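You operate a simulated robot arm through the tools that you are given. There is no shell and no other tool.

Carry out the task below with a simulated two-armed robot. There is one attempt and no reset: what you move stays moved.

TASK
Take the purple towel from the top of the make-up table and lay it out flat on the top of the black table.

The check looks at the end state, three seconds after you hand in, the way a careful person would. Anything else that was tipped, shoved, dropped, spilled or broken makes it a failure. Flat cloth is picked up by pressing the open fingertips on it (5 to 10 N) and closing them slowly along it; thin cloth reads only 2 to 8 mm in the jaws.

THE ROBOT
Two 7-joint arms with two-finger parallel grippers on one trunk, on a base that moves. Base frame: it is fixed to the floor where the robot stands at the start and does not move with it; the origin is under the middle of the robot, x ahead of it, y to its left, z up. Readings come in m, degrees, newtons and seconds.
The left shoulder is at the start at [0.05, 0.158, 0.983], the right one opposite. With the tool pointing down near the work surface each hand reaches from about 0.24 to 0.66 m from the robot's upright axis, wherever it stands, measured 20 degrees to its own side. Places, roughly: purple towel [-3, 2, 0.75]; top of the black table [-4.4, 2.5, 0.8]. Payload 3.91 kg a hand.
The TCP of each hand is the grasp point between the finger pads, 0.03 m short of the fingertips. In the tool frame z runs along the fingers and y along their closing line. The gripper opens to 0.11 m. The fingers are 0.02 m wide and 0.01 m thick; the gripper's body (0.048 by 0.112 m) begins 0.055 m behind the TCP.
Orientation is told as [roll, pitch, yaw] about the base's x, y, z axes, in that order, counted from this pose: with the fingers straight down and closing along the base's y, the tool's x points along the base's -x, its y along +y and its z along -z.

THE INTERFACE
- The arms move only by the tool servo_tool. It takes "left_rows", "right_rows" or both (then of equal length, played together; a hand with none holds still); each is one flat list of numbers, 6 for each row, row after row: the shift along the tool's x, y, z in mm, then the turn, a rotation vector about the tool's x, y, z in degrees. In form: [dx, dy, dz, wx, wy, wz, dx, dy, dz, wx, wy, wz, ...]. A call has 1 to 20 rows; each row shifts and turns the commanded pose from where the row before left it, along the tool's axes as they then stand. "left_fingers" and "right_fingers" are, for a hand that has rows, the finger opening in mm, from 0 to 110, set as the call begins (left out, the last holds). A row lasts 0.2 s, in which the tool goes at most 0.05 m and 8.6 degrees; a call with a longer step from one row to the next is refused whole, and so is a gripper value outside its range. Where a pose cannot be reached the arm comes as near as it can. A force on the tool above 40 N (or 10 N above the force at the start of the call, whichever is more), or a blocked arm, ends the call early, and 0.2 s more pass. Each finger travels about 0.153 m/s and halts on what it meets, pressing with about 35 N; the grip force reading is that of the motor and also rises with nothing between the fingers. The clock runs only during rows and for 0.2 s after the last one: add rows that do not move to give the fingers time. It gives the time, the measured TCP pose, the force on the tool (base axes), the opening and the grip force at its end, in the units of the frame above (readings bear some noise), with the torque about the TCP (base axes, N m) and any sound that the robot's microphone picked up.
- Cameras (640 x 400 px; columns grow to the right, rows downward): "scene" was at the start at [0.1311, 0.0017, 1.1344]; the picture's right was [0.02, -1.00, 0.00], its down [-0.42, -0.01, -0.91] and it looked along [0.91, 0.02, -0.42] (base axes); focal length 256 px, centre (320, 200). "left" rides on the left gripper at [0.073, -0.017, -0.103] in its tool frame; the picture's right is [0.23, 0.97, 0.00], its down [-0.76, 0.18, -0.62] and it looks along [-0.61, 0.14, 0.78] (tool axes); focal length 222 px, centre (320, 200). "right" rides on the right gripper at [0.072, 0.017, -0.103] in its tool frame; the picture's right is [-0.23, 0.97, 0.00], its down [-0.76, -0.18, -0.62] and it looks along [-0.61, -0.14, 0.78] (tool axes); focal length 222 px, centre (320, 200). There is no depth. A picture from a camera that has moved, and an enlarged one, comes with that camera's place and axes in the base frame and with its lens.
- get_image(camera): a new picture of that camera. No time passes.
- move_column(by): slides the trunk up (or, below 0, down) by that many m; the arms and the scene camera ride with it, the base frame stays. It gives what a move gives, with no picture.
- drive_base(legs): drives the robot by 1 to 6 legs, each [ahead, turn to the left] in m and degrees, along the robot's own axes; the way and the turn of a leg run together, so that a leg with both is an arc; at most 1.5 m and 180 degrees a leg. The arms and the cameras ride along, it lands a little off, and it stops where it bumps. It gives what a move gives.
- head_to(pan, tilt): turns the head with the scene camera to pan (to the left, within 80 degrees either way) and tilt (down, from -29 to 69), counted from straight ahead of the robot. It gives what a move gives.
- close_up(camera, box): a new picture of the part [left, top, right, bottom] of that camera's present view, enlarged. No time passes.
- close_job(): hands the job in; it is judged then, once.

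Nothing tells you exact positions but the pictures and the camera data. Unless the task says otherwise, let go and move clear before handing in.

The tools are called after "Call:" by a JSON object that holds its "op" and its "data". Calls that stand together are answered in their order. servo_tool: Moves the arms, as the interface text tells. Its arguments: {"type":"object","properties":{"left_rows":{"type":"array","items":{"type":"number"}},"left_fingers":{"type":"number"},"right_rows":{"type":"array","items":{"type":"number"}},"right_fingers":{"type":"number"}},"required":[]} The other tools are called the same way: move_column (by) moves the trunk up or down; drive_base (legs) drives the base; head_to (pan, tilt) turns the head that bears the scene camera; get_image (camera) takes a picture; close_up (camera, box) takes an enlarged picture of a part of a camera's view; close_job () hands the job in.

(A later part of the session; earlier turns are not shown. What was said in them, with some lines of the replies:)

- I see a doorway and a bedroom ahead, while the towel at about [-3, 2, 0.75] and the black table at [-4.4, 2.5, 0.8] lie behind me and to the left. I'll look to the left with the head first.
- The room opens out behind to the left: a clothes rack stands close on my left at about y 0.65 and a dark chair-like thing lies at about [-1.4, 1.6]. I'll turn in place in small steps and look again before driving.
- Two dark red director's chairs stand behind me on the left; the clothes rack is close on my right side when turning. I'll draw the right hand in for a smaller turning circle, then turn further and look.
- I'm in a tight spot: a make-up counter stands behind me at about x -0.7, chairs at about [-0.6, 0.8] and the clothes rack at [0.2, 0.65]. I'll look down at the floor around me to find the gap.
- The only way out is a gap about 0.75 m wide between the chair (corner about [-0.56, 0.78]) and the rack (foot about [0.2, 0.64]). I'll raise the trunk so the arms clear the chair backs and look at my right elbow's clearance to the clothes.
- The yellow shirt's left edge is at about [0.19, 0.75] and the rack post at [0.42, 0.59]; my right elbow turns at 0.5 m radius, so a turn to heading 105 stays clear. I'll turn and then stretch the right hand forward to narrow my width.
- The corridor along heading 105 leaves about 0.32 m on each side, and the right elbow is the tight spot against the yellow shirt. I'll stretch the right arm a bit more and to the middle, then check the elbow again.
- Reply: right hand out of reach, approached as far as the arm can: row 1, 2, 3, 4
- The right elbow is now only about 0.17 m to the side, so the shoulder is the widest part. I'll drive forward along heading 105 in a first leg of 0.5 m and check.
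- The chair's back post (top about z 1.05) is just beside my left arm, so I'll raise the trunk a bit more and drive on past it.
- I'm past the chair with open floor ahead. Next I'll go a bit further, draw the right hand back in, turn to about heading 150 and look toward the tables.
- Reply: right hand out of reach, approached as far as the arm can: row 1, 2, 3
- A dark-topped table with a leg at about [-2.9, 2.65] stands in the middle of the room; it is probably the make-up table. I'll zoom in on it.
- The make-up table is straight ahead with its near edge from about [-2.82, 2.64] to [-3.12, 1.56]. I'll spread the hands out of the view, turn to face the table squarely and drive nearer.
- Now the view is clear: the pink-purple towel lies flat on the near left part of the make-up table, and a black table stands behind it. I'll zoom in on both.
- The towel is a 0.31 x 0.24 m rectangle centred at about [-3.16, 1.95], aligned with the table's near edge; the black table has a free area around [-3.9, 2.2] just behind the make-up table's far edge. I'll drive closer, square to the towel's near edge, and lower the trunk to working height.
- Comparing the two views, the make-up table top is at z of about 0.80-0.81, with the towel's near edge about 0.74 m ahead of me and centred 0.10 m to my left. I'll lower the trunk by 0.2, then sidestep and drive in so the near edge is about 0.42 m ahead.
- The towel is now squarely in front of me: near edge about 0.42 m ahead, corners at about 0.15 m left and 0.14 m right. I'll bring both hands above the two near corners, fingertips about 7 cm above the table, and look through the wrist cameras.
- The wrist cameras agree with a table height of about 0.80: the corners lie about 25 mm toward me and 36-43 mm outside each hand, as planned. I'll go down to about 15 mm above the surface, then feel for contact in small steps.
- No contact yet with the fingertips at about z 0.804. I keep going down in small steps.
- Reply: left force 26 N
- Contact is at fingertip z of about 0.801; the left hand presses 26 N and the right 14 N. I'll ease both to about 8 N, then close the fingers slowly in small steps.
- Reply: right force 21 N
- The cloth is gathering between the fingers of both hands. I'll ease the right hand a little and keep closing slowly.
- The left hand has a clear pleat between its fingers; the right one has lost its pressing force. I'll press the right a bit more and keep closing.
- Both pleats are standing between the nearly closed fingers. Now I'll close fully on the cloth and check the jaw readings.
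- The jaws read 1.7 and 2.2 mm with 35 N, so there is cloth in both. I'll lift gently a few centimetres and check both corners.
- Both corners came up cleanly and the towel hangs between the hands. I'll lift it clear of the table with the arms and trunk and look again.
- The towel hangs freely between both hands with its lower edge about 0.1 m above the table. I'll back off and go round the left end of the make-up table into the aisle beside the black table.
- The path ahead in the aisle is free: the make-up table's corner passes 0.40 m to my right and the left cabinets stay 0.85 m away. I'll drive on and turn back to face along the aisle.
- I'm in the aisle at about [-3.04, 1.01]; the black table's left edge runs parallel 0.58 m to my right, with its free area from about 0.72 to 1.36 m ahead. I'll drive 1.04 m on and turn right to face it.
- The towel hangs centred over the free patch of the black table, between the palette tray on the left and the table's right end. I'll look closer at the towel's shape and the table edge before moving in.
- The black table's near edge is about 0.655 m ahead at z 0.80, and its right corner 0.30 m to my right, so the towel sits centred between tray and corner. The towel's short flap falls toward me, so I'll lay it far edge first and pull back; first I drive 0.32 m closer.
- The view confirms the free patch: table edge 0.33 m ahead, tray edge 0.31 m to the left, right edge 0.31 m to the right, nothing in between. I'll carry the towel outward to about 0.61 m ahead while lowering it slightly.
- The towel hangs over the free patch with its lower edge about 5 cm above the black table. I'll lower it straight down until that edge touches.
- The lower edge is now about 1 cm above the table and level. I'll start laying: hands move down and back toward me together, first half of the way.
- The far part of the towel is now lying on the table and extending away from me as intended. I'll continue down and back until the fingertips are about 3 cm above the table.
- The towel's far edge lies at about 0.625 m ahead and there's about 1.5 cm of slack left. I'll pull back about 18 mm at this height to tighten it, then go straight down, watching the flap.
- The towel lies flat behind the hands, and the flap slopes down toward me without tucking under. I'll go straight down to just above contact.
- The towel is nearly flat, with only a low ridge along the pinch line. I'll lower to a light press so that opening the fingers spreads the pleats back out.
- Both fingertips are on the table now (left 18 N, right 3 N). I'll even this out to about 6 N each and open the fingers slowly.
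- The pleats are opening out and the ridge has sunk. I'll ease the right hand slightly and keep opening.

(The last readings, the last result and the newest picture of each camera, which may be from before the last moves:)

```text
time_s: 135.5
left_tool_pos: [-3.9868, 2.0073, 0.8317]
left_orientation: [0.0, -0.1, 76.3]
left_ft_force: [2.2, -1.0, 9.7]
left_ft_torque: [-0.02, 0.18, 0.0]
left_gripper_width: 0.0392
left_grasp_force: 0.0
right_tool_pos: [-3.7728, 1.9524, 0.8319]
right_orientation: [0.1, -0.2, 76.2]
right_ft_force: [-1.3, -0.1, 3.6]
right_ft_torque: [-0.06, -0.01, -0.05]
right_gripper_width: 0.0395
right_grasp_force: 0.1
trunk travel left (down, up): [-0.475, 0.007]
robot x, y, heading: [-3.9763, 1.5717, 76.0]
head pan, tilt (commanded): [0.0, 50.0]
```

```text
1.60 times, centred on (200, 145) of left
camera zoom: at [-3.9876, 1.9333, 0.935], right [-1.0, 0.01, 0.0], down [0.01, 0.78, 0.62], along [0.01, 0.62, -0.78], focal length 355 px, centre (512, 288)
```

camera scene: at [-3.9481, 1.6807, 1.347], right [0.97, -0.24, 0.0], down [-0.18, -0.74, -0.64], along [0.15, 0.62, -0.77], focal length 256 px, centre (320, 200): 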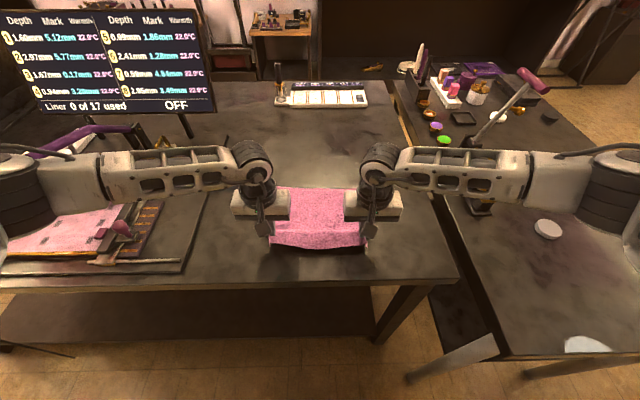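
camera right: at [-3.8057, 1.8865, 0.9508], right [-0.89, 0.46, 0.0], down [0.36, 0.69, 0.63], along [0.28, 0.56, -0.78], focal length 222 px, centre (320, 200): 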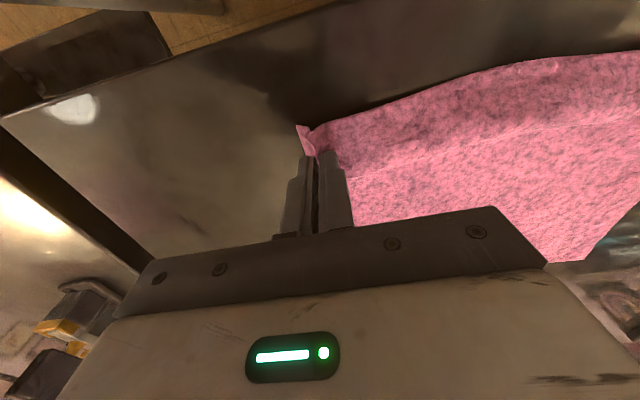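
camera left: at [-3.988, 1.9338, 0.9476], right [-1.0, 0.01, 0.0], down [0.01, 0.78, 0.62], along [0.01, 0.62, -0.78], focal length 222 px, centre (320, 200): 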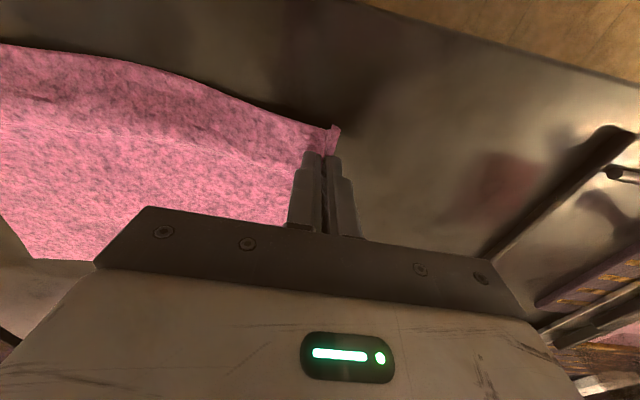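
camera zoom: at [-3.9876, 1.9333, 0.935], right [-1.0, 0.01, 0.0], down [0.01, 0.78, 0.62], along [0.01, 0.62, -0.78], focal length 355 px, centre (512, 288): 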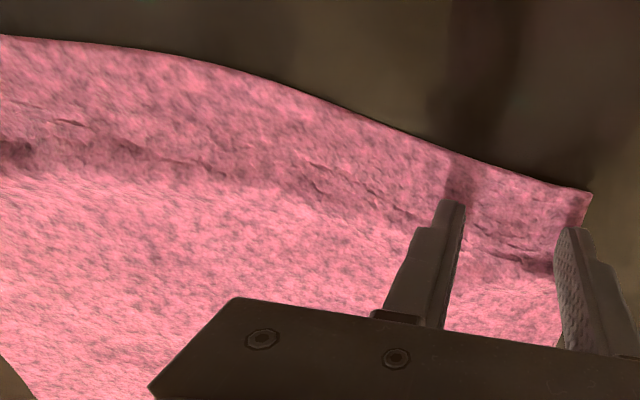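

The pleats have spread out almost fully, leaving only a faint ridge line across the middle. I'll lift both hands straight up and look at the result.

Call:
{"op": "servo_tool", "data": {"left_rows": [0, 0, -5, 0, 0, 0, 0, 0, -10, 0, 0, 0, 0, 0, -20, 0, 0, 0, 0, 0, -30, 0, 0, 0, 0, 0, -35, 0, 0, 0, 0, 0, -35, 0, 0, 0], "right_rows": [0, 0, -5, 0, 0, 0, 0, 0, -10, 0, 0, 0, 0, 0, -20, 0, 0, 0, 0, 0, -30, 0, 0, 0, 0, 0, -35, 0, 0, 0, 0, 0, -35, 0, 0, 0]}}

Call:
{"op": "servo_tool", "data": {"left_rows": [0, 35, -10, 0, 0, 0, 0, 35, -10, 0, 0, 0, 0, 35, -10, 0, 0, 0, 0, 35, -10, 0, 0, 0], "right_rows": [0, -35, -10, 0, 0, 0, 0, -35, -10, 0, 0, 0, 0, -35, -10, 0, 0, 0, 0, -35, -10, 0, 0, 0]}}

Call:
{"op": "get_image", "data": {"camera": "scene"}}

Call:
{"op": "close_up", "data": {"camera": "scene", "box": [220, 150, 420, 275]}}

```text
time_s: 136.9
left_tool_pos: [-3.9868, 2.0073, 0.9672]
left_orientation: [-0.1, 0.0, 76.1]
left_ft_force: [-0.2, 0.1, 0.8]
left_ft_torque: [0.02, 0.02, 0.03]
left_gripper_width: 0.0401
left_grasp_force: 0.0
right_tool_pos: [-3.7722, 1.9527, 0.967]
right_orientation: [0.0, -0.1, 76.1]
right_ft_force: [-0.5, 0.2, -0.2]
right_ft_torque: [0.02, 0.01, -0.04]
right_gripper_width: 0.0398
right_grasp_force: 0.1
trunk travel left (down, up): [-0.475, 0.007]
robot x, y, heading: [-3.9738, 1.5681, 76.2]
head pan, tilt (commanded): [0.0, 50.0]
```

```text
time_s: 137.9
left_tool_pos: [-4.1214, 2.042, 1.0079]
left_orientation: [0.0, 0.0, 76.1]
left_ft_force: [0.8, 0.2, 0.7]
left_ft_torque: [-0.02, 0.02, 0.0]
left_gripper_width: 0.04
left_grasp_force: 0.1
right_tool_pos: [-3.6365, 1.9186, 1.0049]
right_orientation: [0.0, -0.1, 76.1]
right_ft_force: [0.4, -0.4, -0.8]
right_ft_torque: [0.0, -0.03, 0.02]
right_gripper_width: 0.0401
right_grasp_force: 0.0
trunk travel left (down, up): [-0.475, 0.007]
robot x, y, heading: [-3.9763, 1.5694, 76.0]
head pan, tilt (commanded): [0.0, 50.0]
```

```text
taken
camera scene: at [-3.9481, 1.6803, 1.347], right [0.97, -0.24, 0.0], down [-0.18, -0.74, -0.64], along [0.15, 0.62, -0.77], focal length 256 px, centre (320, 200)
```

scene: 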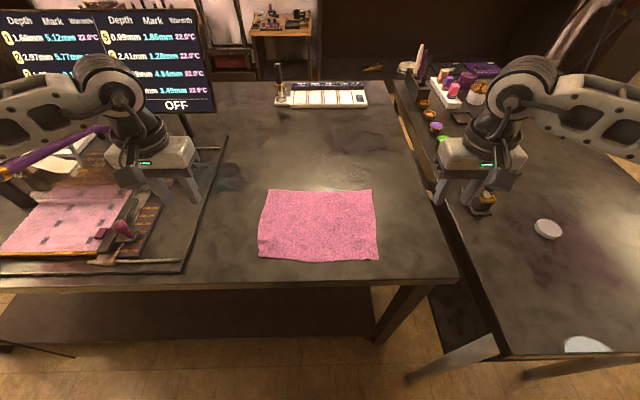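

```text
3.20 times, centred on (320, 212) of scene
camera zoom: at [-3.9481, 1.6803, 1.347], right [0.97, -0.24, 0.0], down [-0.18, -0.74, -0.64], along [0.15, 0.62, -0.77], focal length 820 px, centre (320, 160)
```

zoom: 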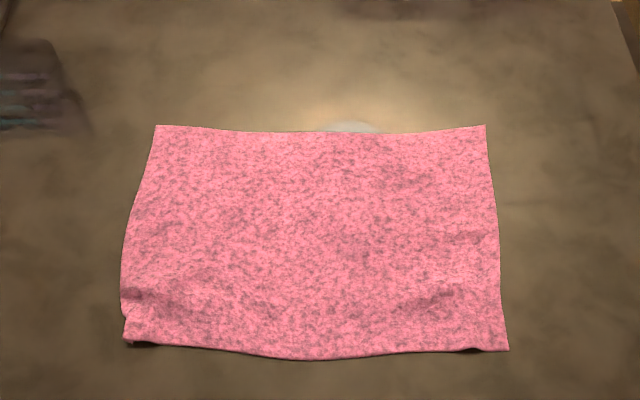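

The towel lies spread out on the black table as a full rectangle, with only faint unevenness near the two gripped corners. I'll zoom in on those corners to judge whether smoothing is needed.

Call:
{"op": "close_up", "data": {"camera": "scene", "box": [250, 215, 330, 270]}}

Call:
{"op": "close_up", "data": {"camera": "scene", "box": [310, 215, 390, 270]}}

Call:
{"op": "get_image", "data": {"camera": "left"}}

Call:
{"op": "get_image", "data": {"camera": "right"}}

```text
7.27 times, centred on (290, 242) of scene
camera zoom: at [-3.9481, 1.6803, 1.347], right [0.97, -0.24, 0.0], down [-0.18, -0.74, -0.64], along [0.15, 0.62, -0.77], focal length 1865 px, centre (538, -109)
```

zoom: 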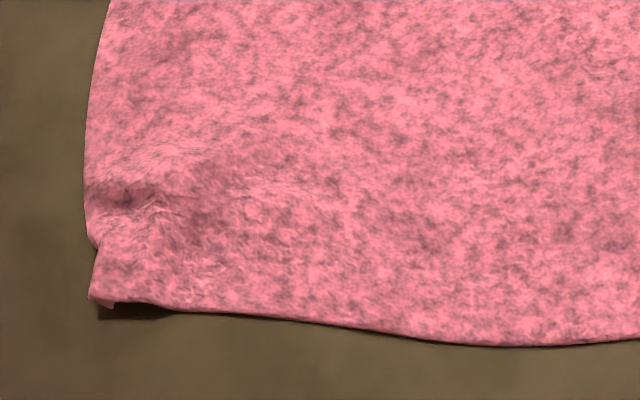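

```text
7.27 times, centred on (350, 242) of scene
camera zoom: at [-3.9481, 1.6803, 1.347], right [0.97, -0.24, 0.0], down [-0.18, -0.74, -0.64], along [0.15, 0.62, -0.77], focal length 1865 px, centre (102, -109)
```

zoom: 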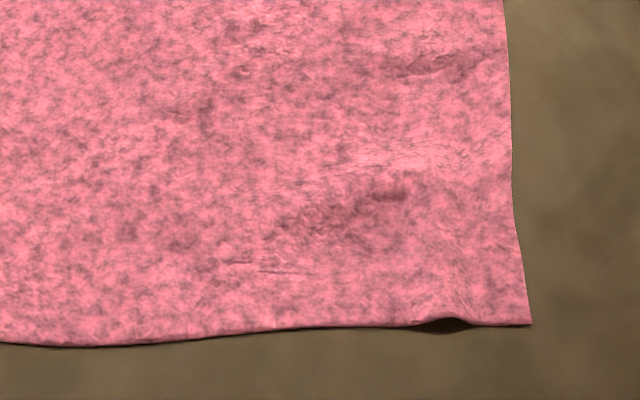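

```text
taken
camera left: at [-4.1234, 1.967, 1.1099], right [-1.0, 0.01, 0.0], down [0.01, 0.78, 0.62], along [0.01, 0.62, -0.78], focal length 222 px, centre (320, 200)
```

left: 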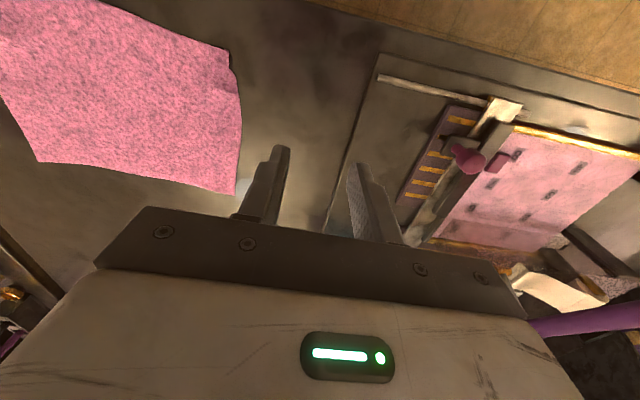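

```text
taken
camera right: at [-3.6693, 1.852, 1.1094], right [-0.89, 0.45, 0.0], down [0.36, 0.7, 0.62], along [0.28, 0.56, -0.78], focal length 222 px, centre (320, 200)
```

right: 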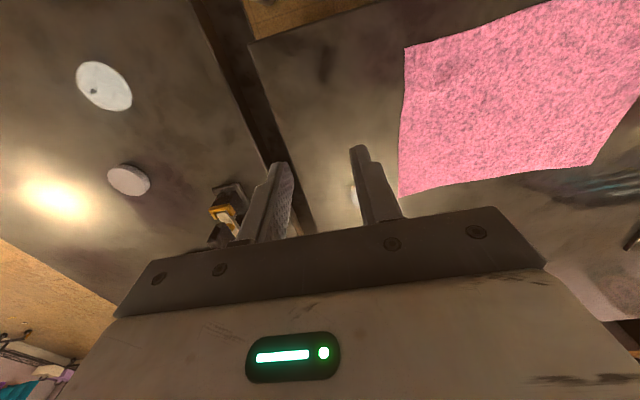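

The remaining unevenness is only a few millimetres, so the towel counts as flat and I won't risk disturbing it. I'll raise the hands, back away from the table and take a last look.

Call:
{"op": "servo_tool", "data": {"left_rows": [0, 0, -25, 0, 0, 0, 0, 0, -25, 0, 0, 0, 0, 0, -25, 0, 0, 0, 0, 0, -25, 0, 0, 0], "right_rows": [0, 0, -25, 0, 0, 0, 0, 0, -25, 0, 0, 0, 0, 0, -25, 0, 0, 0, 0, 0, -25, 0, 0, 0]}}

Call:
{"op": "drive_base", "data": {"legs": [[-0.32, 0]]}}

Call:
{"op": "head_to", "data": {"pan": 0, "tilt": 35}}

Call:
{"op": "get_image", "data": {"camera": "scene"}}

Call:
{"op": "close_up", "data": {"camera": "scene", "box": [220, 150, 420, 275]}}

```text
time_s: 138.9
left_tool_pos: [-4.1219, 2.04, 1.1068]
left_orientation: [0.0, -0.1, 76.1]
left_ft_force: [-0.4, 0.5, -0.1]
left_ft_torque: [0.01, 0.0, 0.02]
left_gripper_width: 0.04
left_grasp_force: 0.1
right_tool_pos: [-3.6379, 1.9187, 1.107]
right_orientation: [0.0, 0.0, 76.2]
right_ft_force: [-0.1, 0.9, -1.3]
right_ft_torque: [-0.03, 0.02, 0.01]
right_gripper_width: 0.0402
right_grasp_force: 0.1
trunk travel left (down, up): [-0.475, 0.007]
robot x, y, heading: [-3.976, 1.5722, 76.1]
head pan, tilt (commanded): [0.0, 50.0]
```

```text
time_s: 141.0
left_tool_pos: [-4.1985, 1.7308, 1.106]
left_orientation: [0.0, -0.1, 76.2]
left_ft_force: [0.0, -0.1, -0.4]
left_ft_torque: [0.0, 0.02, -0.01]
left_gripper_width: 0.0402
left_grasp_force: 0.1
right_tool_pos: [-3.7147, 1.6102, 1.1064]
right_orientation: [0.0, -0.2, 76.2]
right_ft_force: [-0.5, -0.1, 0.8]
right_ft_torque: [0.03, 0.04, 0.04]
right_gripper_width: 0.0399
right_grasp_force: 0.1
trunk travel left (down, up): [-0.475, 0.007]
robot x, y, heading: [-4.0502, 1.2575, 76.1]
head pan, tilt (commanded): [0.0, 50.0]
```

```text
time_s: 141.8
left_tool_pos: [-4.1983, 1.7302, 1.1064]
left_orientation: [0.0, 0.0, 76.4]
left_ft_force: [0.1, 0.1, 0.5]
left_ft_torque: [-0.04, 0.0, 0.0]
left_gripper_width: 0.0399
left_grasp_force: 0.2
right_tool_pos: [-3.7146, 1.6106, 1.1063]
right_orientation: [0.0, -0.2, 76.2]
right_ft_force: [0.5, 0.5, 0.0]
right_ft_torque: [0.01, 0.01, 0.04]
right_gripper_width: 0.0399
right_grasp_force: 0.0
trunk travel left (down, up): [-0.475, 0.007]
robot x, y, heading: [-4.0537, 1.2604, 76.1]
head pan, tilt (commanded): [0.0, 35.0]
```

```text
taken
camera scene: at [-4.0221, 1.3818, 1.3686], right [0.97, -0.24, 0.0], down [-0.14, -0.56, -0.82], along [0.2, 0.8, -0.57], focal length 256 px, centre (320, 200)
```

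scene: 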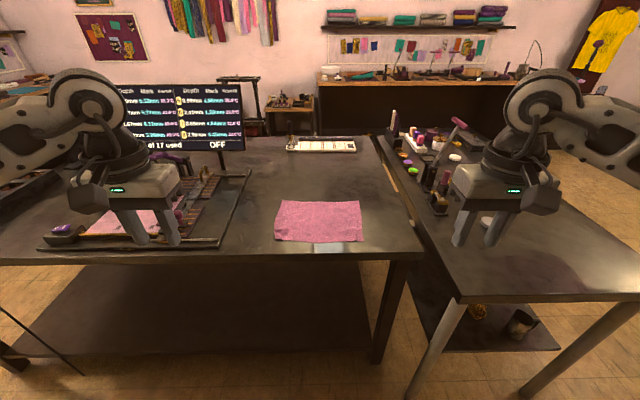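

```text
3.20 times, centred on (320, 212) of scene
camera zoom: at [-4.0221, 1.3818, 1.3686], right [0.97, -0.24, 0.0], down [-0.14, -0.56, -0.82], along [0.2, 0.8, -0.57], focal length 820 px, centre (320, 160)
```

zoom: 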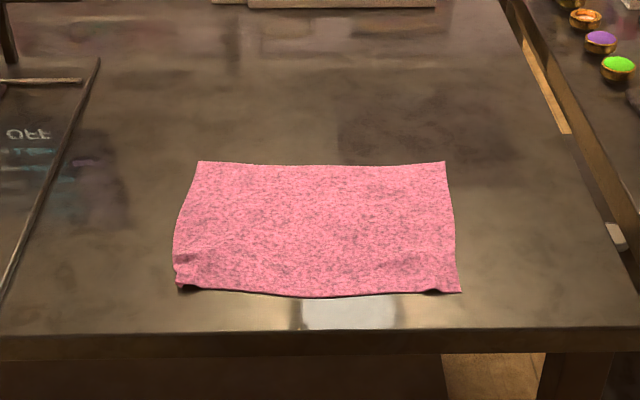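

The towel lies flat and fully on top of the black table. The hands are empty and clear, and nothing else in view looks disturbed, so I'm handing the job in.

Call:
{"op": "close_job", "data": {}}

```text
The job is handed in.
```

The purple towel is now on top of the black table, spread out as a full rectangle. I took it from the make-up table by its two near corners. It sits about 6 cm or more in from the table's edges.

A few millimetres of unevenness remain near the two corners I gripped; I left them rather than risk shifting the towel. Both hands have let go and the robot has backed clear. In the last view, nothing else on either table looked moved or knocked over. The job is handed in, but I haven't seen the result of the check.
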